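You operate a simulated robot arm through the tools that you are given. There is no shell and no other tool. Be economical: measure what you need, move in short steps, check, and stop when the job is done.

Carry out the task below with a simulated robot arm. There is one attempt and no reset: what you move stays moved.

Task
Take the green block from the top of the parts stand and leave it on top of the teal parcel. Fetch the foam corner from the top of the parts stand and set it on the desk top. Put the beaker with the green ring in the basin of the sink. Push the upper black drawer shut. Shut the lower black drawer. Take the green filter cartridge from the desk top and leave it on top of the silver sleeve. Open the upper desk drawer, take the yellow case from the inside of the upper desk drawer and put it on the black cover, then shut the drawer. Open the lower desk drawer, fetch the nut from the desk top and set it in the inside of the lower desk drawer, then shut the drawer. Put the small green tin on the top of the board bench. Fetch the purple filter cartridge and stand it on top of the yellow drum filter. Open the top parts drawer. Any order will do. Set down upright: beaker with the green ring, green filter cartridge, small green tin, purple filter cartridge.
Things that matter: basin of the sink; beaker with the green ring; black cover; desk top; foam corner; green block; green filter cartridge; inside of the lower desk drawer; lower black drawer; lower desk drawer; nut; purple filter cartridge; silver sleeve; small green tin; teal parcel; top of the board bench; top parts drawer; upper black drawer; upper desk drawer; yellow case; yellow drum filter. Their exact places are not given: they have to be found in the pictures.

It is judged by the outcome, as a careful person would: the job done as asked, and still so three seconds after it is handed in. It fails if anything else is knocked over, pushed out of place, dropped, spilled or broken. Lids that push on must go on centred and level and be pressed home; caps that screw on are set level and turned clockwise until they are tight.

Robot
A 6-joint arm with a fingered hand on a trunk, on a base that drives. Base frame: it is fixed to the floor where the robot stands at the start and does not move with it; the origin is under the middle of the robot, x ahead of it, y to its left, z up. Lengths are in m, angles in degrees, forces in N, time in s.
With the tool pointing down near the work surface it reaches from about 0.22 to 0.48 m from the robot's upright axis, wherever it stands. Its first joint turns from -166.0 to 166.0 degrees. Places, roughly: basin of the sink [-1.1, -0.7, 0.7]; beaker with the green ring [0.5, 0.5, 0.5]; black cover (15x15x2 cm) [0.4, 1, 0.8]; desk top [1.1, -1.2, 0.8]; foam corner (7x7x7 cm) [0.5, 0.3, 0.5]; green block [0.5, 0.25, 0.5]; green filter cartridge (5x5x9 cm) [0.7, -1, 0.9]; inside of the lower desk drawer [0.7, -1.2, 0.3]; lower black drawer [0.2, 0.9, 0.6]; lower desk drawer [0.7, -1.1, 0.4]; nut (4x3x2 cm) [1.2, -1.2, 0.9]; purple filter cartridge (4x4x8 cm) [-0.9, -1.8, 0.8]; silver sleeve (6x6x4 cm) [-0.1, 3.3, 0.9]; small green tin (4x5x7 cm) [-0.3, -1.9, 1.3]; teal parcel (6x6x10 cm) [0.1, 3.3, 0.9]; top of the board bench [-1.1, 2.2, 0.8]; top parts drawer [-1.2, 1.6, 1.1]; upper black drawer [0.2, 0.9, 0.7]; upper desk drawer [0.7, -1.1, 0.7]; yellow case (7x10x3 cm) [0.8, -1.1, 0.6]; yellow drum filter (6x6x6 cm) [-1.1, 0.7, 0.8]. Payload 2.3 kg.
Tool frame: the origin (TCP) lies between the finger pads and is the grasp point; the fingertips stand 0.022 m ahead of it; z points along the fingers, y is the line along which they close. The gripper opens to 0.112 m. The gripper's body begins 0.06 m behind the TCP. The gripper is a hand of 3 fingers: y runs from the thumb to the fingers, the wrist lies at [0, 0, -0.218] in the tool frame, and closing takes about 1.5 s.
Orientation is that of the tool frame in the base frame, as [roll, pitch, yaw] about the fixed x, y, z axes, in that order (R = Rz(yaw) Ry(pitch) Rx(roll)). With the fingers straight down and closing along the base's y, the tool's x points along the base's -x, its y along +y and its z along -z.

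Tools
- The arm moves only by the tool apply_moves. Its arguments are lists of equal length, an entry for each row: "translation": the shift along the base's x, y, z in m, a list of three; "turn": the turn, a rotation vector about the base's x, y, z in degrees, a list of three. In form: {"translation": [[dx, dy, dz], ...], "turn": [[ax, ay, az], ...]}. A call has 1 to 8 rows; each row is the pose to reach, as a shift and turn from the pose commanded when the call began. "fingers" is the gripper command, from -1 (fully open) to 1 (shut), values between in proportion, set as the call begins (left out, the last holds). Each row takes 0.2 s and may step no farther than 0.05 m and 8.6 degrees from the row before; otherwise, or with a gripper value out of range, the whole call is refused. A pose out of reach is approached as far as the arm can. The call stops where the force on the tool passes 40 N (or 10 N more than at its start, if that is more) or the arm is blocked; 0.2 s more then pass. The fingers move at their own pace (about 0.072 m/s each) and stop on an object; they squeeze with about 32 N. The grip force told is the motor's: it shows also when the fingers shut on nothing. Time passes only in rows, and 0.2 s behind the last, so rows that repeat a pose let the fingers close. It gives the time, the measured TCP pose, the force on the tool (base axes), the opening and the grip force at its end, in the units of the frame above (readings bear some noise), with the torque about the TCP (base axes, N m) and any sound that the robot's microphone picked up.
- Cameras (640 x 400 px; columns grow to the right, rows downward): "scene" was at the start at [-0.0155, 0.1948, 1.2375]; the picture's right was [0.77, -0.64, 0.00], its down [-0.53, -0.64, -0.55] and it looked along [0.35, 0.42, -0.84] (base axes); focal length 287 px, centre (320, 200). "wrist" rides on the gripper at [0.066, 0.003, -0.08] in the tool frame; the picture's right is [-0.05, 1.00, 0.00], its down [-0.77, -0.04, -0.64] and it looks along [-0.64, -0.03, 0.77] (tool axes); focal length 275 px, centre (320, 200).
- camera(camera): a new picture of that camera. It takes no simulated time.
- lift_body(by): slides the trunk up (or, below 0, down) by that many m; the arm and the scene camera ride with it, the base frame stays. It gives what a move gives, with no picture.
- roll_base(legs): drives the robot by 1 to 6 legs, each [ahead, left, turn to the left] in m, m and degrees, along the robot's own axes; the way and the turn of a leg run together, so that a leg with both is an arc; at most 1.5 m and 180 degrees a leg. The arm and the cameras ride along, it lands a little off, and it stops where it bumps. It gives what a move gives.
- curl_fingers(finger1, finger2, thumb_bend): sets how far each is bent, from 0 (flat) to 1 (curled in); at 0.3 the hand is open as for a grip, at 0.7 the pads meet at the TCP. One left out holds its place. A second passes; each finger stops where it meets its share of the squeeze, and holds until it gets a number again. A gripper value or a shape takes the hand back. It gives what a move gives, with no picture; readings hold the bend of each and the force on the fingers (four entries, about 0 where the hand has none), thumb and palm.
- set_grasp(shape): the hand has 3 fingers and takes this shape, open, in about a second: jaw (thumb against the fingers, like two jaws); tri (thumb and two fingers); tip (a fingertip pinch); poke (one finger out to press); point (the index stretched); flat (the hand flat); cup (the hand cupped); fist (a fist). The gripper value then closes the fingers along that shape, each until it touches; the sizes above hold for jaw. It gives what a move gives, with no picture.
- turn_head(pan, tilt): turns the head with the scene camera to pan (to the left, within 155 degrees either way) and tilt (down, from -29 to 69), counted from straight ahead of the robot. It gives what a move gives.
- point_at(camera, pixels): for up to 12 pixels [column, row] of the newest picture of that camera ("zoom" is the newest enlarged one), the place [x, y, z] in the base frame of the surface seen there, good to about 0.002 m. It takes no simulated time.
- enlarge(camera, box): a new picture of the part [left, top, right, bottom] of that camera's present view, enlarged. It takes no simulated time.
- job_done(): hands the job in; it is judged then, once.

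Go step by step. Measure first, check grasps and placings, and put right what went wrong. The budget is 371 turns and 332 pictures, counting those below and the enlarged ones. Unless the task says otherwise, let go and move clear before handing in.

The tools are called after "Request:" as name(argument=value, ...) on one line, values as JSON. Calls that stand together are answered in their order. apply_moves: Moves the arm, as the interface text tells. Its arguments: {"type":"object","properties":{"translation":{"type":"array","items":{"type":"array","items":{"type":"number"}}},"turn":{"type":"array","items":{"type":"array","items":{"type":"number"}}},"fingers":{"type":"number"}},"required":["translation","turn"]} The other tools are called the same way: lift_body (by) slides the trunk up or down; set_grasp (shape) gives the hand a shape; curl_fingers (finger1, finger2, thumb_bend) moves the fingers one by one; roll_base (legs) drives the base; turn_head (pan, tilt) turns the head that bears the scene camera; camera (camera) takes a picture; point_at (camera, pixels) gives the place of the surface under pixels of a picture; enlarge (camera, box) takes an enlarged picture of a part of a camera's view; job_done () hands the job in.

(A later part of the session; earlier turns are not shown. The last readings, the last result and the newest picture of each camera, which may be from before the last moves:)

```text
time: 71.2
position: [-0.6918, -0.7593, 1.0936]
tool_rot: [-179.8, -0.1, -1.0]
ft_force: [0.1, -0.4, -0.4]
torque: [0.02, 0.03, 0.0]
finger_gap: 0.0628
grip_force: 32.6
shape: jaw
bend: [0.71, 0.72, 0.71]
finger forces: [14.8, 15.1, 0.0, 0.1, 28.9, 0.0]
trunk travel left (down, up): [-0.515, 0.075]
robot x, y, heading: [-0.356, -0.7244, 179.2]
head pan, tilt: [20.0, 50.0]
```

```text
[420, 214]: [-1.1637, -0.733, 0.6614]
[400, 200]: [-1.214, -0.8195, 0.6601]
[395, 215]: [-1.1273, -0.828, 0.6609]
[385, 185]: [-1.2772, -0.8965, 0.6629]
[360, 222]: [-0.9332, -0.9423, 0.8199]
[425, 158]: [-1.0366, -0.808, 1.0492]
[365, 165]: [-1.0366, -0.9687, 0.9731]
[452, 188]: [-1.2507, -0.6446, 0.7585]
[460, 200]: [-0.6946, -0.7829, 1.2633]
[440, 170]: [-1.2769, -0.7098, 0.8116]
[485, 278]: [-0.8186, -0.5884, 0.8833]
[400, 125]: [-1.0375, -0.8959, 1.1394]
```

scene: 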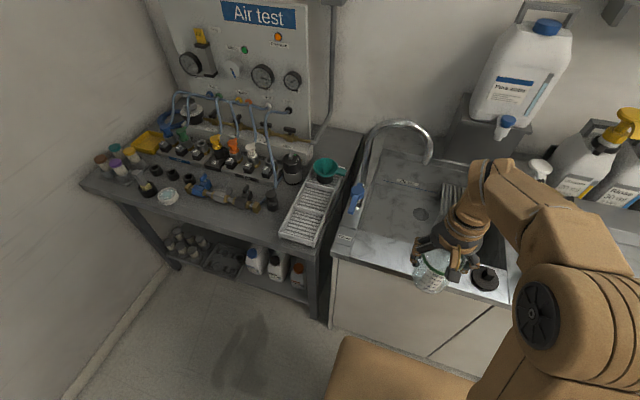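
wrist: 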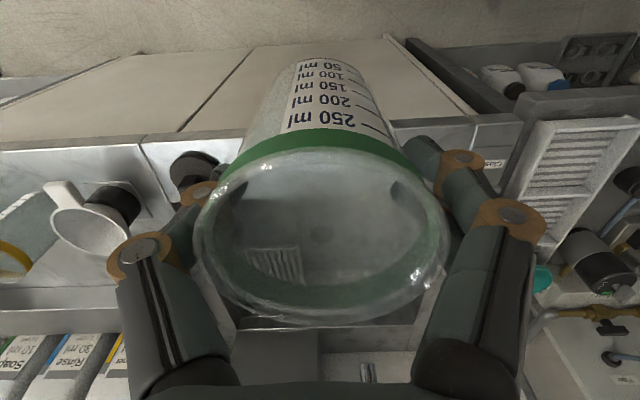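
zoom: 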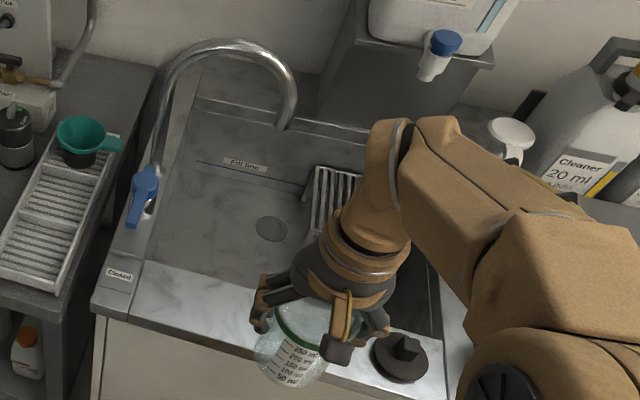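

Request:
apply_moves(translation=[[0.03, 0.04, 0], [0.06, 0.08, 0], [0.08, 0.12, 0], [0.1, 0.16, 0], [0.1, 0.2, 0], [0.1, 0.24, 0], [0.1, 0.28, 0]], turn=[[0, 0, 0], [0, 0, 0], [0, 0, 0], [0, 0, 0], [0, 0, 0], [0, 0, 0], [0, 0, 0]])

Request:
turn_head(pan=5, tilt=50)

Request:
camera(camera="scene")

```text
time: 72.8
position: [-0.587, -0.478, 1.092]
tool_rot: [-179.8, -0.2, -1.0]
ft_force: [0.2, -0.2, -0.5]
torque: [-0.02, 0.02, -0.02]
finger_gap: 0.0623
grip_force: 31.5
shape: jaw
bend: [0.71, 0.72, 0.71]
finger forces: [14.6, 15.3, 0.0, 0.0, 28.8, 0.0]
trunk travel left (down, up): [-0.515, 0.075]
robot x, y, heading: [-0.3541, -0.7241, 179.0]
head pan, tilt: [20.0, 50.0]
```

```text
time: 73.6
position: [-0.5872, -0.4795, 1.0915]
tool_rot: [-179.7, -0.1, -1.0]
ft_force: [0.4, 0.7, 0.9]
torque: [0.01, -0.01, -0.03]
finger_gap: 0.0625
grip_force: 31.8
shape: jaw
bend: [0.71, 0.72, 0.71]
finger forces: [14.6, 15.4, 0.1, 0.1, 28.8, 0.1]
trunk travel left (down, up): [-0.515, 0.075]
robot x, y, heading: [-0.3586, -0.7271, 178.8]
head pan, tilt: [5.0, 50.0]
```

```text
300 pictures are left
```

scene: 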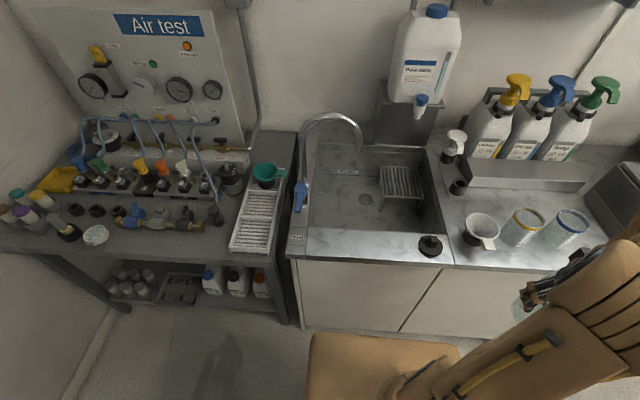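

Request:
point_at(camera="scene", pixels=[[385, 200], [420, 205], [380, 170], [405, 220], [380, 220], [340, 220], [320, 230], [434, 229], [380, 233], [400, 195], [366, 199], [434, 238]])

Request:
enlarge(camera="scene", box=[280, 100, 480, 270])

```text
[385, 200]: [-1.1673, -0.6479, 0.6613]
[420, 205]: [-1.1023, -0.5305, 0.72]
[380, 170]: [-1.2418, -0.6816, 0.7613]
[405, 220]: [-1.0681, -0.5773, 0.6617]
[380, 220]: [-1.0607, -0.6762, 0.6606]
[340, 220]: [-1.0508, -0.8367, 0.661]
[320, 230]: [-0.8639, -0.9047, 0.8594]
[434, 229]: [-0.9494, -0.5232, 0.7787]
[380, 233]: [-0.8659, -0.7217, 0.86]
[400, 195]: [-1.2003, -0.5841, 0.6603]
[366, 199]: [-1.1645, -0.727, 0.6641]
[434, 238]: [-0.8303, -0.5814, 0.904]
```

```text
2.35 times, centred on (380, 185) of scene
```

zoom: 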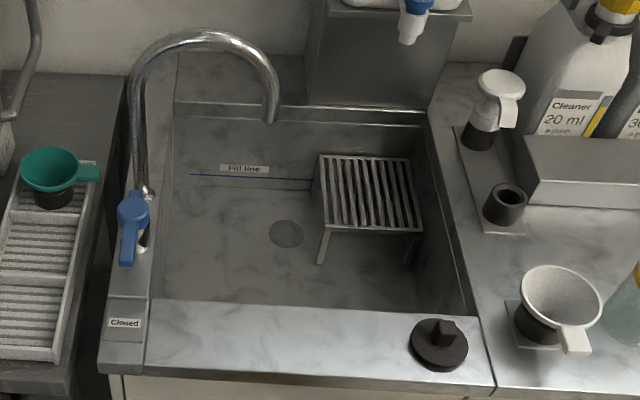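

Request:
roll_base(legs=[[0.17, -0.065, 0]])

```text
time: 75.1
position: [-0.7549, -0.4106, 1.0931]
tool_rot: [-179.8, -0.1, -0.9]
ft_force: [-0.9, 0.5, -0.6]
torque: [0.0, -0.02, 0.0]
finger_gap: 0.0623
grip_force: 31.9
shape: jaw
bend: [0.71, 0.72, 0.71]
finger forces: [14.5, 15.4, 0.1, 0.1, 28.8, 0.0]
trunk travel left (down, up): [-0.515, 0.075]
robot x, y, heading: [-0.5239, -0.6559, 179.1]
head pan, tilt: [5.0, 50.0]
```

Request:
apply_moves(translation=[[-0.01, -0.045, 0], [-0.03, -0.09, 0], [-0.06, -0.125, 0], [-0.09, -0.16, 0], [-0.125, -0.19, 0], [-0.16, -0.215, 0], [-0.19, -0.24, 0], [-0.22, -0.24, -0.03]], turn=[[0, 0, 0], [0, 0, 0], [0, 0, 0], [0, 0, 0], [0, 0, 0], [0, 0, 0], [0, 0, 0], [0, 0, 0]])

Request:
camera(camera="scene")

```text
time: 76.9
position: [-0.975, -0.6536, 1.0604]
tool_rot: [-179.7, -0.2, -0.8]
ft_force: [0.0, 0.0, -0.4]
torque: [0.01, 0.0, 0.04]
finger_gap: 0.0622
grip_force: 31.9
shape: jaw
bend: [0.72, 0.72, 0.71]
finger forces: [14.7, 16.0, 0.0, 0.0, 28.9, 0.0]
trunk travel left (down, up): [-0.515, 0.075]
robot x, y, heading: [-0.5242, -0.6564, 179.0]
head pan, tilt: [5.0, 50.0]
```

```text
298 pictures are left
```

scene: 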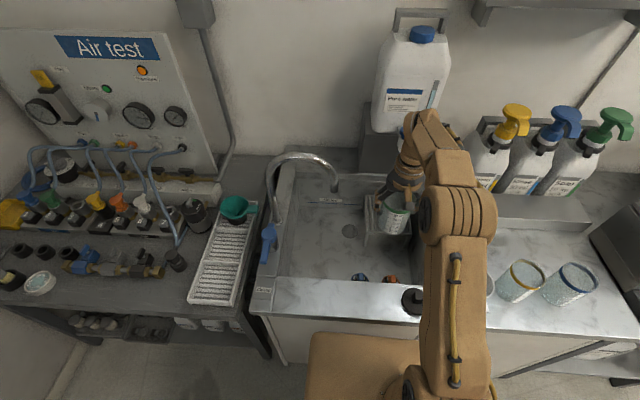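

Request:
enlarge(camera="scene", box=[250, 170, 450, 310])

Request:
point_at(camera="zoom", pixels=[[347, 342], [450, 345], [360, 250], [420, 215], [440, 185], [490, 150], [468, 195], [300, 270]])

Request:
camera(camera="wrist")

```text
2.86 times, centred on (350, 240) of scene
```

zoom: 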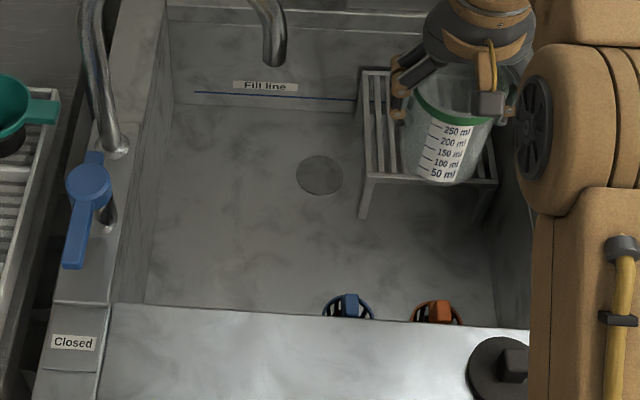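

```text
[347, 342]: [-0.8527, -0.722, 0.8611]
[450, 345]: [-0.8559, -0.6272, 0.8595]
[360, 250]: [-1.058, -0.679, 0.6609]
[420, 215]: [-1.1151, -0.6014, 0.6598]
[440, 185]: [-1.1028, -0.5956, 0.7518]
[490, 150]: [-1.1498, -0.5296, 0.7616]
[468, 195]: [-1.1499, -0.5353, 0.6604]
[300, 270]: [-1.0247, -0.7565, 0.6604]
```

```text
296 pictures are left
```

wrist: 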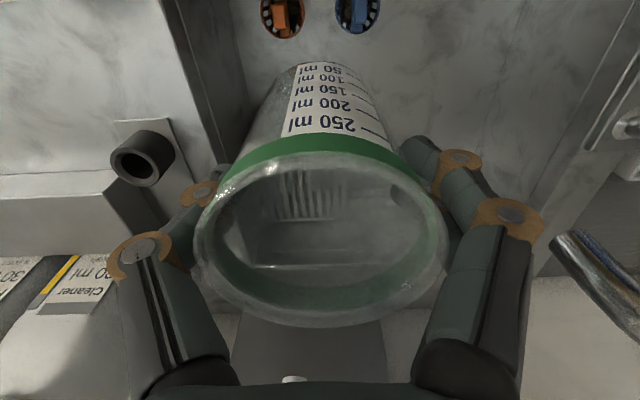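

Request:
point_at(camera="wrist", pixels=[[283, 15], [357, 13], [283, 36], [357, 30], [270, 100], [300, 190], [400, 100]])

```text
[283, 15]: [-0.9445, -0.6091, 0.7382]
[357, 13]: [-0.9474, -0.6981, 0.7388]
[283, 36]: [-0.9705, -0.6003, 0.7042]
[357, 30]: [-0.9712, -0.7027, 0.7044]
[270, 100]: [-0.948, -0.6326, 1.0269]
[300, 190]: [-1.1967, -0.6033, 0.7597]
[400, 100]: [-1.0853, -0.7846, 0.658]
```

Two caps lie on the basin floor at about (-0.955,-0.605) and (-0.955,-0.70), and the rack's front is at x≈-1.10; the free spot is around (-1.045,-0.655). I drive 5 cm closer first.

Request:
roll_base(legs=[[0.05, 0, 0]])

Request:
camera(camera="wrist")

```text
time: 77.8
position: [-1.0251, -0.6507, 1.0608]
tool_rot: [-179.7, -0.2, -0.9]
ft_force: [-0.1, 0.0, -0.5]
torque: [0.03, -0.01, 0.01]
finger_gap: 0.0622
grip_force: 32.3
shape: jaw
bend: [0.72, 0.72, 0.71]
finger forces: [14.6, 15.8, 0.0, 0.0, 28.9, 0.0]
trunk travel left (down, up): [-0.515, 0.075]
robot x, y, heading: [-0.5707, -0.6559, 178.9]
head pan, tilt: [5.0, 50.0]
```

```text
295 pictures are left
```

wrist: 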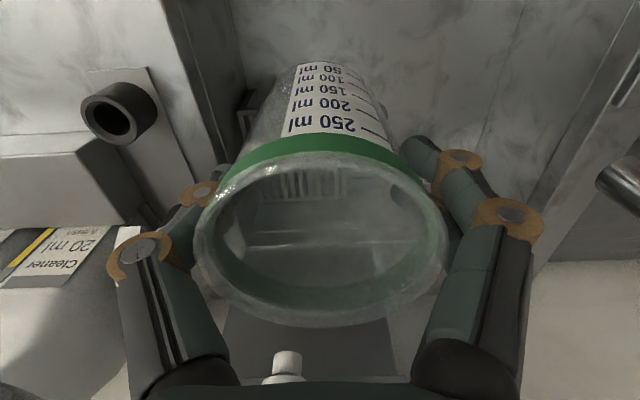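

Request:
apply_moves(translation=[[-0.02, -0.004, 0]], turn=[[0, 0, 0]])

Request:
lift_body(by=-0.2)

Request:
camera(camera="scene")

Request:
camera(camera="wrist")

```text
time: 78.2
position: [-1.0458, -0.657, 1.0622]
tool_rot: [-179.8, -0.3, -0.9]
ft_force: [-0.6, 0.0, -0.4]
torque: [0.0, -0.03, 0.02]
finger_gap: 0.0619
grip_force: 31.8
shape: jaw
bend: [0.72, 0.72, 0.71]
finger forces: [14.7, 15.9, 0.0, 0.0, 28.7, 0.1]
trunk travel left (down, up): [-0.515, 0.075]
robot x, y, heading: [-0.5696, -0.6577, 179.2]
head pan, tilt: [5.0, 50.0]
```

```text
time: 80.4
position: [-1.045, -0.655, 0.8627]
tool_rot: [-179.7, -0.1, -0.9]
ft_force: [-0.4, -0.3, -1.1]
torque: [0.03, -0.02, -0.03]
finger_gap: 0.0618
grip_force: 32.1
shape: jaw
bend: [0.72, 0.72, 0.71]
finger forces: [14.7, 15.8, 0.0, 0.1, 28.8, 0.0]
trunk travel left (down, up): [-0.315, 0.275]
robot x, y, heading: [-0.5712, -0.6539, 178.9]
head pan, tilt: [5.0, 50.0]
```

```text
294 pictures are left
```

scene: 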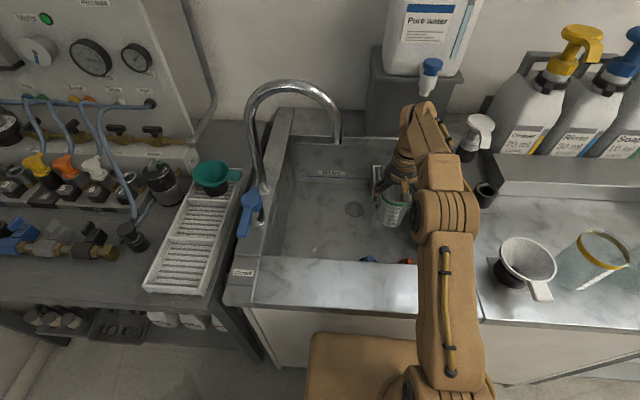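

```text
293 pictures are left
```

wrist: 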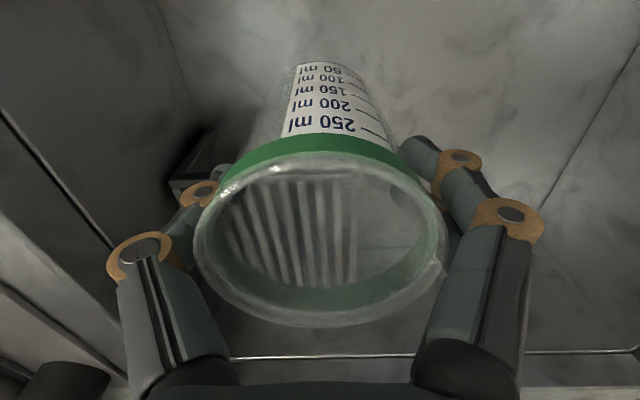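

Request:
point_at(camera="wrist", pixels=[[185, 182], [200, 140], [205, 172], [245, 230], [345, 190], [320, 70], [260, 100], [380, 90]])

```text
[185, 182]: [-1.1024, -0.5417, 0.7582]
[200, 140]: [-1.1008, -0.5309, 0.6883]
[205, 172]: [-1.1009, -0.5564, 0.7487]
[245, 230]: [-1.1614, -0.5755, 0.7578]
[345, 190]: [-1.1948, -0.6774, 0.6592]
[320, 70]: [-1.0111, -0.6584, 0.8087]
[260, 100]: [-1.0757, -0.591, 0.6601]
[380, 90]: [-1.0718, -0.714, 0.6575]
```

Request:
apply_moves(translation=[[0, 0, -0.04], [0, 0, -0.08], [0, 0, -0.11], [0, 0, -0.12]], turn=[[0, 0, 0], [0, 0, 0], [0, 0, 0], [0, 0, 0]])

Request:
camera(camera="wrist")

```text
time: 81.4
position: [-1.0434, -0.6526, 0.7414]
tool_rot: [-179.7, -0.1, -0.8]
ft_force: [0.5, -0.2, -0.7]
torque: [0.0, 0.01, 0.02]
finger_gap: 0.0617
grip_force: 32.0
shape: jaw
bend: [0.72, 0.72, 0.71]
finger forces: [14.9, 16.0, 0.0, 0.0, 28.8, 0.0]
trunk travel left (down, up): [-0.315, 0.275]
robot x, y, heading: [-0.5718, -0.6555, 178.9]
head pan, tilt: [5.0, 50.0]
```

```text
292 pictures are left
```

wrist: 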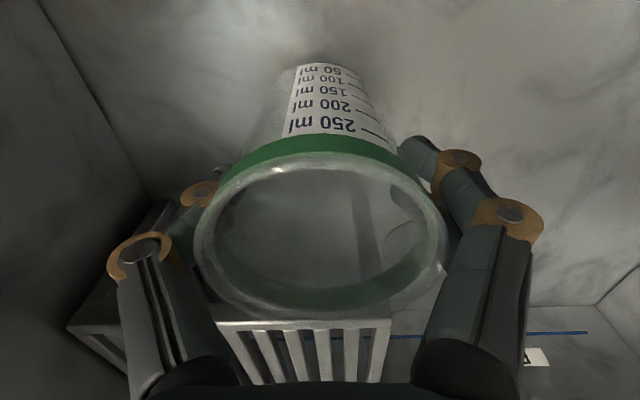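

Request:
apply_moves(translation=[[0, 0, -0.003], [0, 0, -0.006], [0, 0, -0.008]], turn=[[0, 0, 0], [0, 0, 0], [0, 0, 0]])

```text
time: 82.2
position: [-1.044, -0.6548, 0.7344]
tool_rot: [-179.7, 0.2, -0.7]
ft_force: [-2.7, 1.9, 10.6]
torque: [-0.09, -0.02, -0.01]
finger_gap: 0.0615
grip_force: 32.3
shape: jaw
bend: [0.72, 0.72, 0.71]
finger forces: [14.9, 16.4, 0.1, 0.0, 31.7, 0.0]
trunk travel left (down, up): [-0.315, 0.275]
robot x, y, heading: [-0.5703, -0.6591, 179.2]
head pan, tilt: [5.0, 50.0]
```

Contact made (10.6 N). I ease 2 mm, release, and rise.

Request:
apply_moves(translation=[[0, 0, 0.002], [0, 0, 0.002]], turn=[[0, 0, 0], [0, 0, 0]])

Request:
apply_moves(translation=[[0, 0, 0], [0, 0, 0], [0, 0, 0], [0, 0, 0], [0, 0, 0]], turn=[[0, 0, 0], [0, 0, 0], [0, 0, 0], [0, 0, 0], [0, 0, 0]], fingers=-1)

Request:
apply_moves(translation=[[0, 0, 0.03], [0, 0, 0.07], [0, 0, 0.11], [0, 0, 0.15]], turn=[[0, 0, 0], [0, 0, 0], [0, 0, 0], [0, 0, 0]])

Request:
camera(camera="wrist")

```text
time: 82.8
position: [-1.0446, -0.6563, 0.7358]
tool_rot: [-179.7, -0.2, -0.7]
ft_force: [-0.1, -0.8, -0.6]
torque: [0.0, 0.0, 0.02]
finger_gap: 0.0612
grip_force: 32.0
shape: jaw
bend: [0.72, 0.72, 0.71]
finger forces: [16.0, 16.9, 0.0, 0.0, 31.0, 0.0]
trunk travel left (down, up): [-0.315, 0.275]
robot x, y, heading: [-0.5693, -0.6563, 179.0]
head pan, tilt: [5.0, 50.0]
```

```text
time: 84.0
position: [-1.045, -0.6562, 0.7367]
tool_rot: [-179.8, 0.0, -0.8]
ft_force: [-0.6, 0.0, -1.6]
torque: [0.01, 0.02, 0.01]
finger_gap: 0.112
grip_force: 0.0
shape: jaw
bend: [0.3, 0.3, 0.3]
finger forces: [0.0, 0.0, 0.0, 0.1, 0.0, 0.1]
trunk travel left (down, up): [-0.315, 0.275]
robot x, y, heading: [-0.5746, -0.6537, 178.8]
head pan, tilt: [5.0, 50.0]
```

```text
time: 85.0
position: [-1.0472, -0.6551, 0.8858]
tool_rot: [-179.8, -0.2, -0.7]
ft_force: [-0.4, -0.7, 0.4]
torque: [0.03, -0.01, 0.01]
finger_gap: 0.1119
grip_force: 0.1
shape: jaw
bend: [0.3, 0.3, 0.3]
finger forces: [0.1, 0.0, 0.0, 0.0, 0.0, 0.0]
trunk travel left (down, up): [-0.315, 0.275]
robot x, y, heading: [-0.5704, -0.6542, 178.9]
head pan, tilt: [5.0, 50.0]
```

```text
291 pictures are left
```

wrist: 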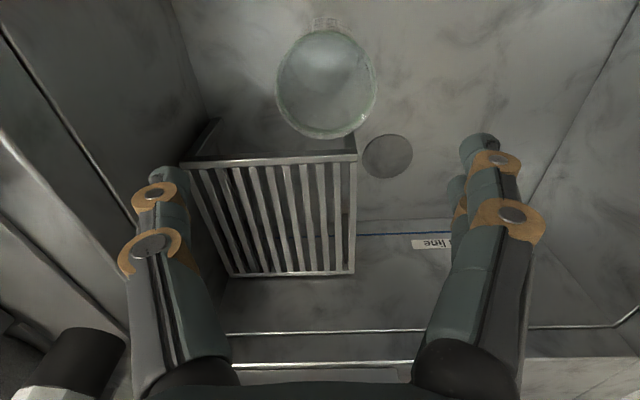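

Beaker stands upright in the basin. I raise and back away, then view the bench to the left for the purple cartridge.

Request:
lift_body(by=0.2)

Request:
roll_base(legs=[[-0.25, 0, 0], [0, 1.1, 0]])

Request:
turn_head(pan=0, tilt=50)

Request:
camera(camera="scene")

```text
time: 87.2
position: [-1.0471, -0.655, 1.0854]
tool_rot: [-179.7, -0.1, -0.8]
ft_force: [0.3, -0.7, -0.5]
torque: [0.0, -0.01, -0.05]
finger_gap: 0.1121
grip_force: 0.2
shape: jaw
bend: [0.3, 0.3, 0.3]
finger forces: [0.0, 0.0, 0.0, 0.0, 0.0, 0.0]
trunk travel left (down, up): [-0.515, 0.075]
robot x, y, heading: [-0.5729, -0.6556, 178.8]
head pan, tilt: [5.0, 50.0]
```

```text
time: 93.6
position: [-0.8104, -1.6973, 1.0854]
tool_rot: [180.0, -0.1, -0.5]
ft_force: [0.0, 0.4, -0.6]
torque: [0.01, -0.02, 0.02]
finger_gap: 0.1118
grip_force: 0.1
shape: jaw
bend: [0.3, 0.3, 0.3]
finger forces: [0.0, 0.0, 0.0, 0.0, 0.0, 0.0]
trunk travel left (down, up): [-0.515, 0.075]
robot x, y, heading: [-0.3358, -1.6953, 179.6]
head pan, tilt: [5.0, 50.0]
stopped in leg 2: the robot was blocked; the commanded pose is now the measured one
```

```text
time: 94.2
position: [-0.8126, -1.7012, 1.0855]
tool_rot: [-179.8, -0.1, -0.5]
ft_force: [0.0, -0.5, 0.3]
torque: [0.0, 0.01, 0.01]
finger_gap: 0.1119
grip_force: 0.0
shape: jaw
bend: [0.3, 0.3, 0.3]
finger forces: [0.0, 0.0, 0.1, 0.1, 0.0, 0.0]
trunk travel left (down, up): [-0.515, 0.075]
robot x, y, heading: [-0.3353, -1.7008, 179.3]
head pan, tilt: [0.0, 50.0]
```

```text
290 pictures are left
```

scene: 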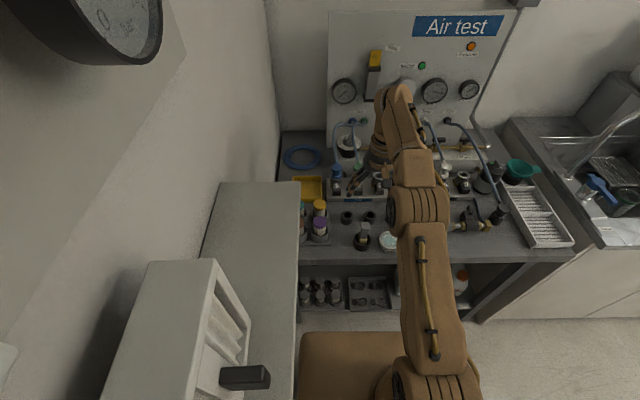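

The base was blocked at y=-1.70; I check what it touched and look at the purple cartridge at (318,225).

Request:
turn_head(pan=90, tilt=45)

Request:
camera(camera="scene")

Request:
camera(camera="wrist")

```text
time: 95.9
position: [-0.839, -1.6944, 1.0744]
tool_rot: [179.6, -1.4, -0.9]
ft_force: [0.2, -0.9, -0.5]
torque: [0.09, -0.02, 0.0]
finger_gap: 0.1121
grip_force: 0.1
shape: jaw
bend: [0.3, 0.3, 0.3]
finger forces: [0.0, 0.1, 0.0, 0.1, 0.0, 0.0]
trunk travel left (down, up): [-0.515, 0.075]
robot x, y, heading: [-0.3441, -1.7064, 178.8]
head pan, tilt: [90.0, 45.0]
```

```text
289 pictures are left
```

scene: 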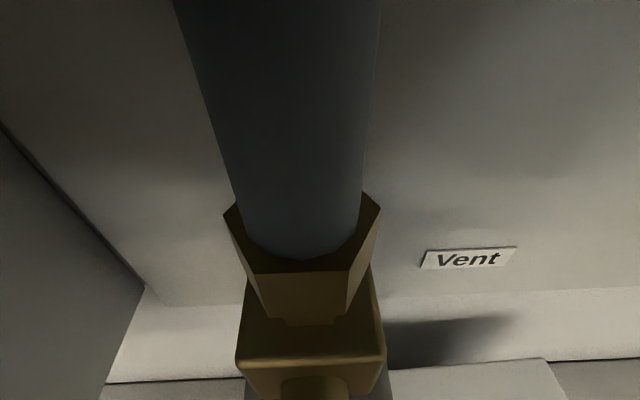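

```text
288 pictures are left
```

wrist: 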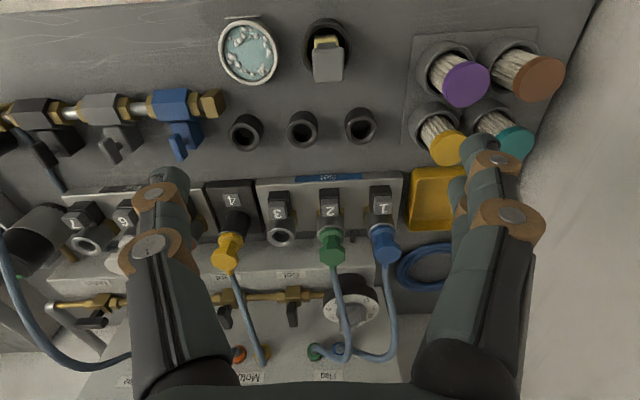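

The head came close to wall plumbing marked "Vent"; I retreat straight away from the wall (robot's right).

Request:
roll_base(legs=[[0, -0.2, 0]])

Request:
camera(camera="scene")

```text
time: 97.5
position: [-0.8086, -1.5085, 1.0862]
tool_rot: [-179.8, -0.2, -0.6]
ft_force: [0.4, 0.4, 0.4]
torque: [0.0, 0.01, 0.01]
finger_gap: 0.112
grip_force: 0.1
shape: jaw
bend: [0.3, 0.3, 0.3]
finger forces: [0.0, 0.1, 0.0, 0.1, 0.1, 0.0]
trunk travel left (down, up): [-0.515, 0.075]
robot x, y, heading: [-0.3353, -1.513, 178.9]
head pan, tilt: [90.0, 45.0]
```

```text
287 pictures are left
```

scene: 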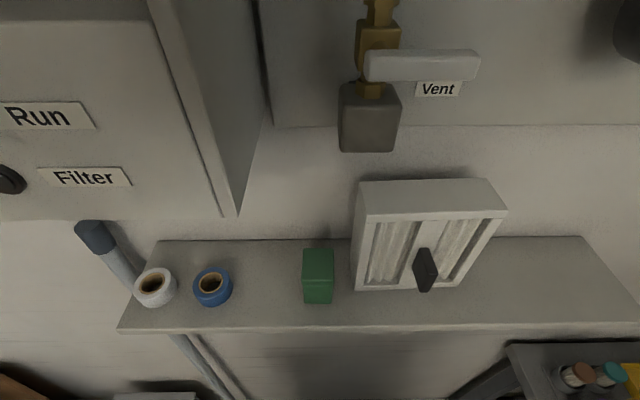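

Request:
point_at(camera="scene", pixels=[[318, 255], [318, 290], [303, 275], [333, 275], [318, 310], [150, 330], [600, 325], [360, 270], [450, 325], [420, 55], [570, 375], [605, 370]])

Request:
turn_head(pan=15, tilt=50)

Request:
camera(camera="scene")

Request:
camera(camera="wrist")

```text
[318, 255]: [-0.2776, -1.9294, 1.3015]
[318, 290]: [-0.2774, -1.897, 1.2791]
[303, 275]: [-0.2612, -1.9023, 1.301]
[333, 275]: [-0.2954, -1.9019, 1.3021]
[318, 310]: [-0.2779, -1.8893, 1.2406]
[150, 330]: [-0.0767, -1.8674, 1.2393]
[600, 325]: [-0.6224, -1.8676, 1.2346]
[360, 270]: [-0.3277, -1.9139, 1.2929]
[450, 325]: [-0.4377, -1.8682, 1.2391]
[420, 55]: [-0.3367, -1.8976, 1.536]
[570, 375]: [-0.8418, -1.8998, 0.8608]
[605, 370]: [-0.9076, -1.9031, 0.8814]
```

```text
time: 98.9
position: [-0.8092, -1.5095, 1.0856]
tool_rot: [-179.7, -0.1, -0.7]
ft_force: [-0.4, 0.1, 0.7]
torque: [0.01, 0.01, 0.0]
finger_gap: 0.112
grip_force: 0.0
shape: jaw
bend: [0.3, 0.3, 0.3]
finger forces: [0.0, 0.1, 0.0, 0.0, 0.1, 0.0]
trunk travel left (down, up): [-0.515, 0.075]
robot x, y, heading: [-0.3365, -1.5095, 178.9]
head pan, tilt: [15.0, 50.0]
```

```text
286 pictures are left
```

scene: 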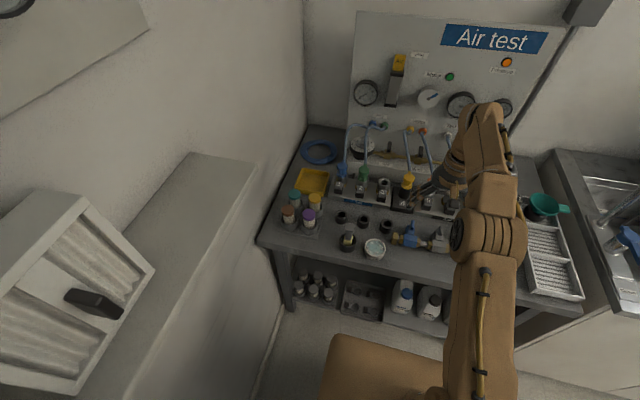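

```text
285 pictures are left
```

wrist: 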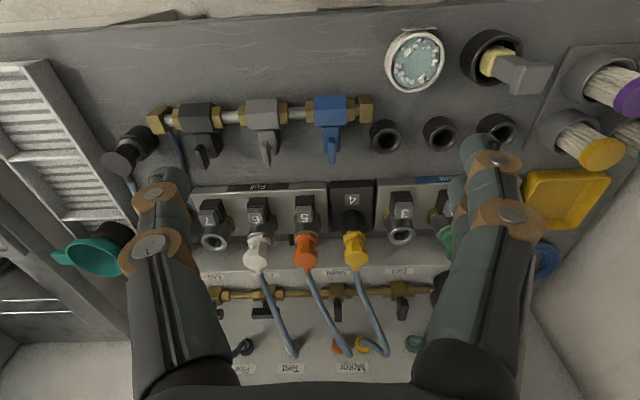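

Request:
enlarge(camera="scene", box=[260, 150, 400, 270])

Request:
point_at(camera="zoom", pixels=[[222, 296], [222, 345], [205, 298], [240, 298], [137, 290], [137, 330], [252, 225], [160, 210], [180, 375], [270, 370], [290, 340], [222, 279]])

```text
3.33 times, centred on (330, 210) of scene
```

zoom: 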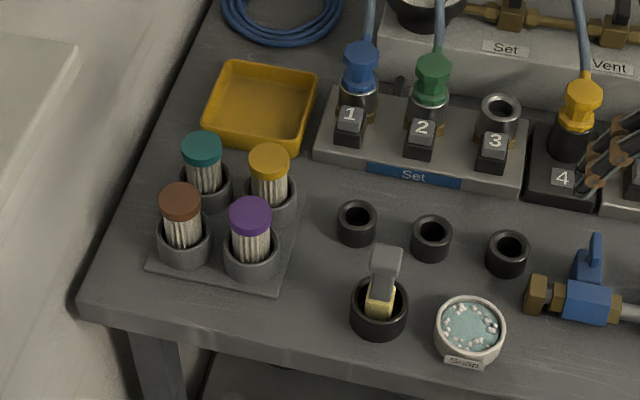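

```text
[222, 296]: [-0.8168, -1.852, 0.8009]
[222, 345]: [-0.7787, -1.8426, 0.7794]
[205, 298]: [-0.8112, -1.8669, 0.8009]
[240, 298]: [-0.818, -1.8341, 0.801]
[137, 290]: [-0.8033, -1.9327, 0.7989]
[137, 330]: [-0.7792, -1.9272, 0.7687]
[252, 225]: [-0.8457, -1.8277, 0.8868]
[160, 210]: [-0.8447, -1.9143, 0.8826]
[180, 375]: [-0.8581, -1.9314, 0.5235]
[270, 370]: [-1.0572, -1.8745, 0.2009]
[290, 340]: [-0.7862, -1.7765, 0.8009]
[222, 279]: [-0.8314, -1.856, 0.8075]
```

Request:
point_at(camera="zoom", pixels=[[250, 212], [250, 228], [231, 213], [270, 213], [250, 255], [180, 200], [268, 160], [285, 162], [202, 148], [250, 272], [270, 285], [317, 100]])

```text
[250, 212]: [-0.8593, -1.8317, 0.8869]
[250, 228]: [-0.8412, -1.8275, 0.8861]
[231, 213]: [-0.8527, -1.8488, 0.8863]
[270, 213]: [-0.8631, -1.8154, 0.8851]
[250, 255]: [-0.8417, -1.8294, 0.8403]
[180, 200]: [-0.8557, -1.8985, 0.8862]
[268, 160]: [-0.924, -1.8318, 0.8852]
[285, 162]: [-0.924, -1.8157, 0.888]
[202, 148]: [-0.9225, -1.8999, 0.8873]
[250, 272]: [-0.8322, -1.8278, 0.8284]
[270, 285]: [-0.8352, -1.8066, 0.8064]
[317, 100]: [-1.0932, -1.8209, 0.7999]
```

Request:
roll_base(legs=[[0.15, 0.055, 0]])

Request:
turn_head(pan=25, tilt=55)

Request:
camera(camera="scene")

```text
time: 100.3
position: [-0.9612, -1.5615, 1.084]
tool_rot: [-179.6, -0.2, -0.8]
ft_force: [-0.1, -0.7, -0.8]
torque: [0.0, 0.01, -0.01]
finger_gap: 0.1123
grip_force: 0.0
shape: jaw
bend: [0.3, 0.3, 0.3]
finger forces: [0.0, 0.0, 0.0, 0.1, 0.0, 0.1]
trunk travel left (down, up): [-0.515, 0.075]
robot x, y, heading: [-0.4871, -1.5632, 179.0]
head pan, tilt: [15.0, 50.0]
```

```text
time: 101.1
position: [-0.9604, -1.5603, 1.0838]
tool_rot: [-179.7, -0.1, -0.7]
ft_force: [-0.6, -0.3, 0.0]
torque: [0.0, 0.01, -0.02]
finger_gap: 0.1121
grip_force: 0.0
shape: jaw
bend: [0.3, 0.3, 0.3]
finger forces: [0.1, 0.0, 0.0, 0.0, 0.0, 0.0]
trunk travel left (down, up): [-0.515, 0.075]
robot x, y, heading: [-0.4854, -1.5592, 179.4]
head pan, tilt: [25.0, 55.0]
```

```text
283 pictures are left
```

scene: 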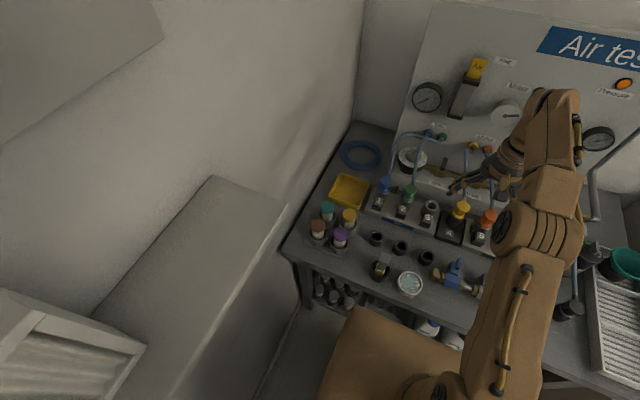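

Request:
apply_moves(translation=[[0.02, -0.04, 0], [0.04, -0.08, 0], [0.06, -0.12, 0], [0.08, -0.16, 0], [0.09, -0.2, 0], [0.1, -0.24, 0], [0.102, -0.272, -0.02], [0.102, -0.272, -0.06]], turn=[[0, 0, 0], [0, 0, 0], [0, 0, 0], [0, 0, 0], [0, 0, 0], [0, 0, 0], [0, 0, 0], [0, 0, 0]], fingers=-0.15)

Request:
camera(camera="wrist")

Request:
camera(camera="scene")

```text
time: 102.9
position: [-0.8588, -1.8318, 1.0256]
tool_rot: [-179.7, -0.1, -0.8]
ft_force: [-0.1, 0.8, -0.4]
torque: [-0.03, 0.04, 0.02]
finger_gap: 0.0648
grip_force: 0.1
shape: jaw
bend: [0.71, 0.71, 0.7]
finger forces: [0.1, 0.0, 0.1, 0.1, 0.1, 0.0]
trunk travel left (down, up): [-0.515, 0.075]
robot x, y, heading: [-0.4839, -1.5647, 178.9]
head pan, tilt: [25.0, 55.0]
```

```text
282 pictures are left
```

wrist: 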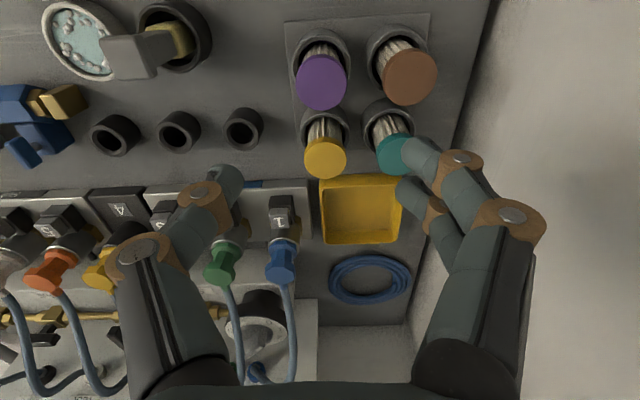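

```text
281 pictures are left
```

scene: 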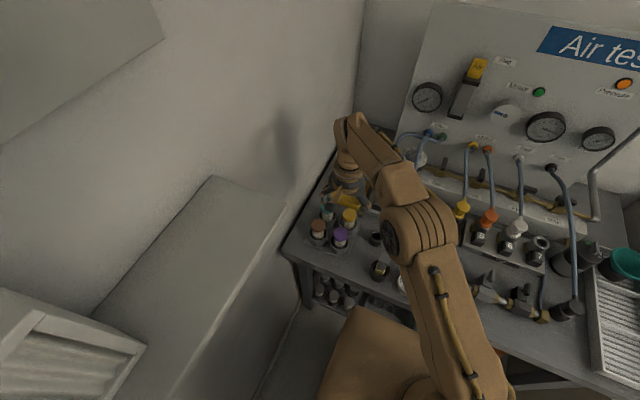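

Purple cartridge's neighbours are ~67 mm away; I turn the hand 60° about z so the finger pair stays on the free side and thumb misses the yellow one.

Request:
apply_moves(translation=[[0, 0, 0], [0, 0, 0], [0, 0, 0], [0, 0, 0], [0, 0, 0], [0, 0, 0], [0, 0, 0], [0, 0, -0.03]], turn=[[0, 0, 7.6], [0, 0, 15.2], [0, 0, 22.8], [0, 0, 30.4], [0, 0, 38], [0, 0, 45.6], [0, 0, 53.2], [0, 0, 60.6]])

Request:
camera(camera="wrist")

Request:
camera(camera="scene")

```text
time: 104.7
position: [-0.8571, -1.8338, 0.9943]
tool_rot: [-179.7, -0.2, 60.0]
ft_force: [-1.0, -0.3, -0.4]
torque: [-0.01, -0.02, 0.0]
finger_gap: 0.0649
grip_force: 0.2
shape: jaw
bend: [0.71, 0.71, 0.7]
finger forces: [0.0, 0.0, 0.0, 0.0, 0.0, 0.1]
trunk travel left (down, up): [-0.515, 0.075]
robot x, y, heading: [-0.4852, -1.5602, 179.3]
head pan, tilt: [25.0, 55.0]
```

```text
280 pictures are left
```

wrist: 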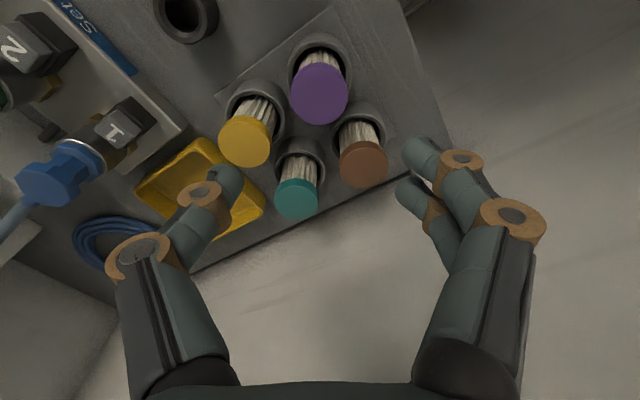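

```text
279 pictures are left
```

scene: 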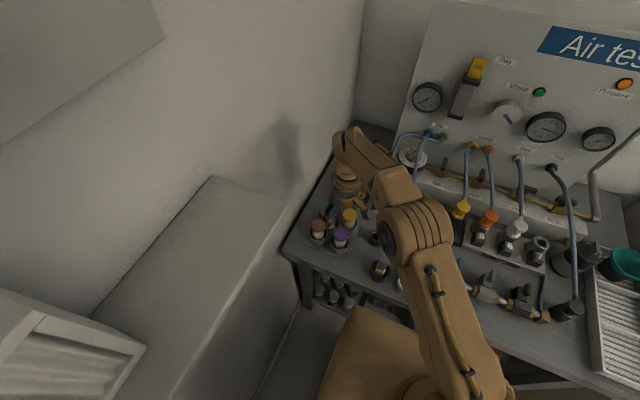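

Request:
apply_moves(translation=[[-0.001, 0.002, -0.04], [-0.001, 0.002, -0.07]], turn=[[0, 0, 0], [0, 0, 0]])

Request:
camera(camera="wrist")

Request:
enlarge(camera="scene", box=[280, 120, 440, 280])

```text
time: 105.3
position: [-0.8597, -1.8291, 0.9235]
tool_rot: [-179.8, -0.1, 59.8]
ft_force: [-0.5, 0.5, 0.1]
torque: [0.0, -0.01, 0.01]
finger_gap: 0.0647
grip_force: 0.1
shape: jaw
bend: [0.71, 0.71, 0.7]
finger forces: [0.0, 0.0, 0.0, 0.0, 0.0, 0.0]
trunk travel left (down, up): [-0.515, 0.075]
robot x, y, heading: [-0.4844, -1.5632, 178.8]
head pan, tilt: [25.0, 55.0]
```

```text
278 pictures are left
```

wrist: 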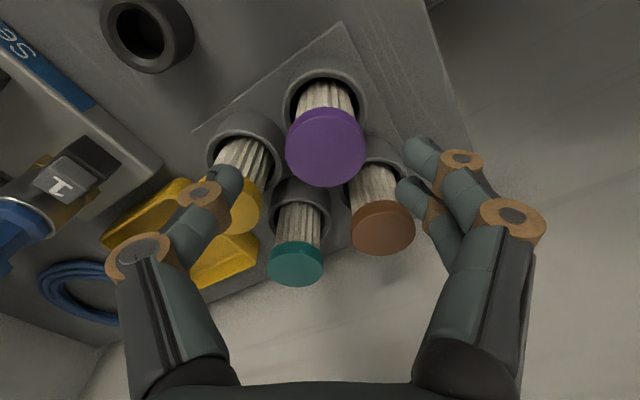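

```text
2.50 times, centred on (360, 200) of scene
```

zoom: 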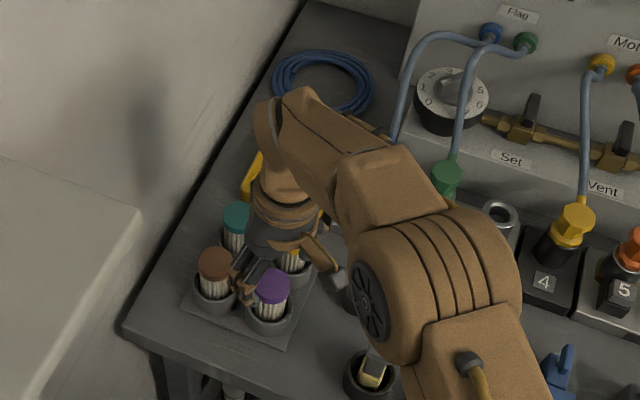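

Request:
apply_moves(translation=[[0.001, -0.002, -0.0], [0.001, -0.002, -0.02], [0.001, -0.002, -0.035]], turn=[[0, 0, -3], [0, 0, -3], [0, 0, -3]], fingers=0.03)

Request:
camera(camera="wrist")

```text
time: 106.1
position: [-0.8599, -1.8345, 0.8901]
tool_rot: [-179.7, -0.1, 56.9]
ft_force: [-0.7, 0.3, -0.3]
torque: [-0.02, -0.02, 0.01]
finger_gap: 0.055
grip_force: 0.0
shape: jaw
bend: [0.73, 0.73, 0.7]
finger forces: [0.0, 0.0, 0.0, 0.0, 0.0, 0.1]
trunk travel left (down, up): [-0.515, 0.075]
robot x, y, heading: [-0.4835, -1.5614, 178.9]
head pan, tilt: [25.0, 55.0]
```

```text
276 pictures are left
```

wrist: 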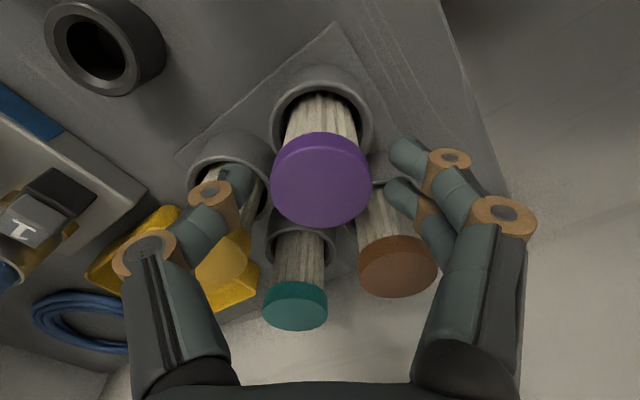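

Request:
apply_moves(translation=[[0, 0.001, -0.008], [0, 0.001, -0.015]], turn=[[0, 0, 0], [0, 0, 0]])

Request:
apply_moves(translation=[[0, 0, 0], [0, 0, 0], [0, 0, 0], [0, 0, 0]], turn=[[0, 0, 0], [0, 0, 0], [0, 0, 0], [0, 0, 0]], fingers=1)

Request:
camera(camera="wrist")

```text
time: 106.7
position: [-0.8596, -1.8332, 0.8747]
tool_rot: [-179.7, -0.1, 56.8]
ft_force: [0.3, 0.8, 0.3]
torque: [-0.03, -0.03, 0.0]
finger_gap: 0.0547
grip_force: 0.1
shape: jaw
bend: [0.73, 0.73, 0.7]
finger forces: [0.0, 0.0, 0.2, 0.1, 0.1, 0.0]
trunk travel left (down, up): [-0.515, 0.075]
robot x, y, heading: [-0.4846, -1.5658, 179.1]
head pan, tilt: [25.0, 55.0]
```

```text
time: 107.7
position: [-0.8598, -1.8329, 0.8746]
tool_rot: [-179.7, 0.0, 56.9]
ft_force: [-0.1, -0.2, -0.3]
torque: [0.03, 0.0, -0.03]
finger_gap: 0.0294
grip_force: 32.3
shape: jaw
bend: [0.73, 0.73, 0.7]
finger forces: [13.9, 15.2, 0.0, 0.0, 28.3, 0.1]
trunk travel left (down, up): [-0.515, 0.075]
robot x, y, heading: [-0.4861, -1.5614, 179.1]
head pan, tilt: [25.0, 55.0]
```

```text
275 pictures are left
```

wrist: 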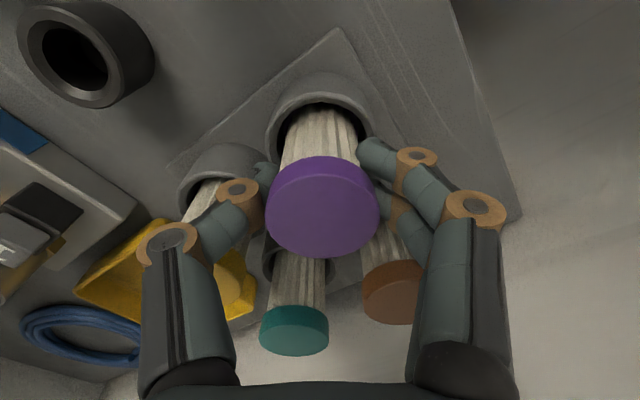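

Request:
apply_moves(translation=[[0, 0, 0.02], [0, 0, 0.05], [0, 0, 0.09], [0, 0, 0.13], [0, 0, 0.17]], turn=[[0, 0, 0], [0, 0, 0], [0, 0, 0], [0, 0, 0], [0, 0, 0]])

Request:
camera(camera="wrist")

Request:
enlarge(camera="scene", box=[280, 120, 440, 280])

```text
time: 108.9
position: [-0.8619, -1.8288, 1.0441]
tool_rot: [-179.7, -0.2, 56.8]
ft_force: [-0.3, 0.0, -0.2]
torque: [0.0, 0.01, 0.0]
finger_gap: 0.0293
grip_force: 31.9
shape: jaw
bend: [0.73, 0.73, 0.7]
finger forces: [14.8, 15.6, 0.0, 0.0, 28.2, 0.0]
trunk travel left (down, up): [-0.515, 0.075]
robot x, y, heading: [-0.4892, -1.5628, 179.3]
head pan, tilt: [25.0, 55.0]
```

```text
274 pictures are left
```

wrist: 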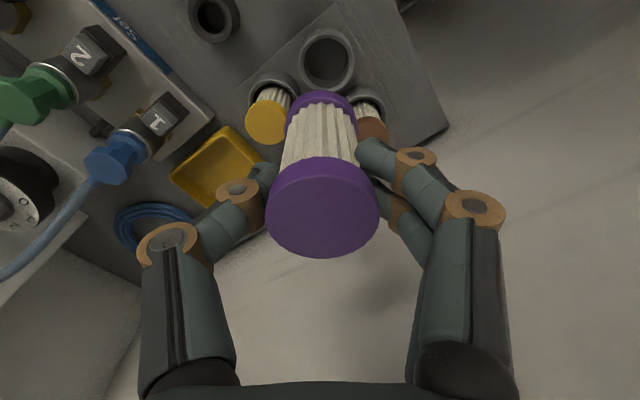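

```text
2.50 times, centred on (360, 200) of scene
```

zoom: 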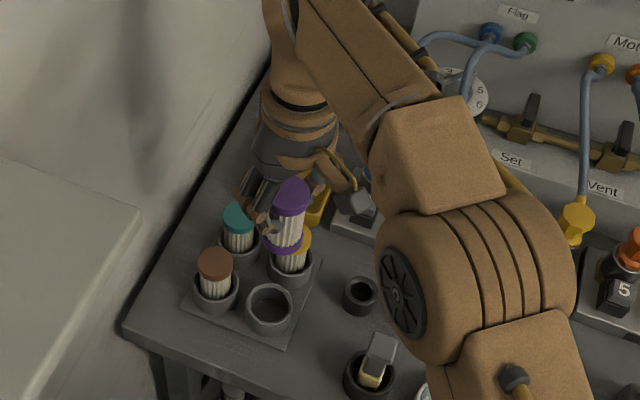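

Request:
roll_base(legs=[[-0.25, 0, 0]])

Request:
apply_moves(translation=[[0, 0.04, 0], [0, 0.08, 0], [0, 0.12, 0], [0, 0.16, 0], [0, 0.2, 0], [0, 0.24, 0], [0, 0.27, 0]], turn=[[0, 0, -8], [0, 0, -16], [0, 0, -24], [0, 0, -32], [0, 0, -40], [0, 0, -48], [0, 0, -56]])

Request:
roll_base(legs=[[0, -1.2, 0], [0, -1.05, 0]])

Request:
turn_head(pan=15, tilt=40)

Request:
camera(camera="scene")

```text
time: 110.7
position: [-0.6201, -1.8308, 1.0437]
tool_rot: [-179.7, -0.1, 56.5]
ft_force: [0.6, 0.2, -0.6]
torque: [0.01, -0.02, 0.01]
finger_gap: 0.0289
grip_force: 32.3
shape: jaw
bend: [0.73, 0.73, 0.7]
finger forces: [14.7, 15.6, 0.1, 0.0, 28.4, 0.1]
trunk travel left (down, up): [-0.515, 0.075]
robot x, y, heading: [-0.2425, -1.5653, 178.8]
head pan, tilt: [25.0, 55.0]
```

```text
time: 112.2
position: [-0.6202, -1.5612, 1.0434]
tool_rot: [-179.7, -0.1, 0.5]
ft_force: [0.1, 0.7, -0.8]
torque: [0.01, -0.01, -0.01]
finger_gap: 0.029
grip_force: 32.1
shape: jaw
bend: [0.73, 0.73, 0.7]
finger forces: [14.5, 15.6, 0.1, 0.0, 28.3, 0.1]
trunk travel left (down, up): [-0.515, 0.075]
robot x, y, heading: [-0.2394, -1.563, 178.8]
head pan, tilt: [25.0, 55.0]
```

```text
time: 123.4
position: [-0.5545, 0.6952, 1.0432]
tool_rot: [-179.7, -0.1, 0.0]
ft_force: [0.4, 0.1, -1.1]
torque: [0.02, -0.01, -0.01]
finger_gap: 0.029
grip_force: 32.1
shape: jaw
bend: [0.73, 0.73, 0.7]
finger forces: [14.4, 15.7, 0.0, 0.1, 28.3, 0.0]
trunk travel left (down, up): [-0.515, 0.075]
robot x, y, heading: [-0.1772, 0.6848, 178.3]
head pan, tilt: [25.0, 55.0]
```

```text
time: 124.1
position: [-0.5547, 0.6948, 1.0425]
tool_rot: [-179.7, 0.0, 0.0]
ft_force: [0.0, 0.0, -0.8]
torque: [0.0, 0.04, 0.01]
finger_gap: 0.0292
grip_force: 31.8
shape: jaw
bend: [0.73, 0.73, 0.7]
finger forces: [14.2, 15.5, 0.0, 0.0, 28.3, 0.0]
trunk travel left (down, up): [-0.515, 0.075]
robot x, y, heading: [-0.1793, 0.6894, 178.2]
head pan, tilt: [15.0, 40.0]
```

```text
272 pictures are left
```

scene: 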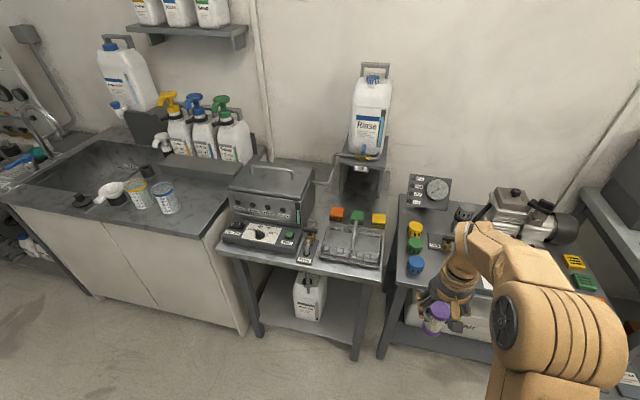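

Request:
enlarge(camera="scene", box=[370, 160, 570, 310])

Request:
point_at(camera="scene", pixels=[[413, 225], [408, 225], [419, 225], [413, 222], [413, 229], [413, 236], [414, 243], [414, 262], [428, 243], [400, 300], [430, 190], [440, 255]])

```text
2.67 times, centred on (470, 235) of scene
```

zoom: 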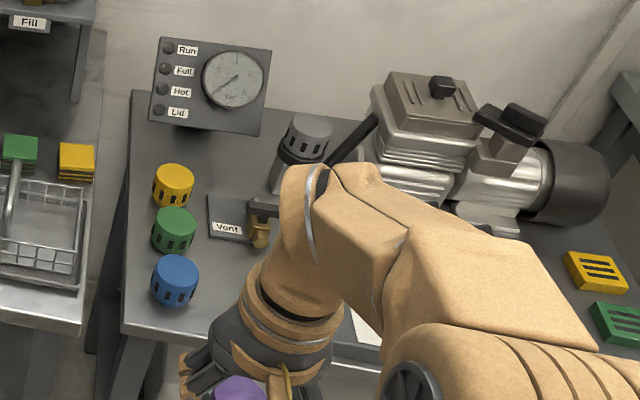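

```text
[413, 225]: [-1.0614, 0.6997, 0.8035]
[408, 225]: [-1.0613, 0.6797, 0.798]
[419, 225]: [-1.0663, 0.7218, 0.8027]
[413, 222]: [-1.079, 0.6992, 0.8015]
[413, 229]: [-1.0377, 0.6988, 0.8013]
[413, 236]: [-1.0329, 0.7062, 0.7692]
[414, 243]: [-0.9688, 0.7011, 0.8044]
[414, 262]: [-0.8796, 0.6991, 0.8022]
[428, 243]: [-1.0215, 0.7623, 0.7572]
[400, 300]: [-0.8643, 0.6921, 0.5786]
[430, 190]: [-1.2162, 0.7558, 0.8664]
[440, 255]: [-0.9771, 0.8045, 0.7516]
```

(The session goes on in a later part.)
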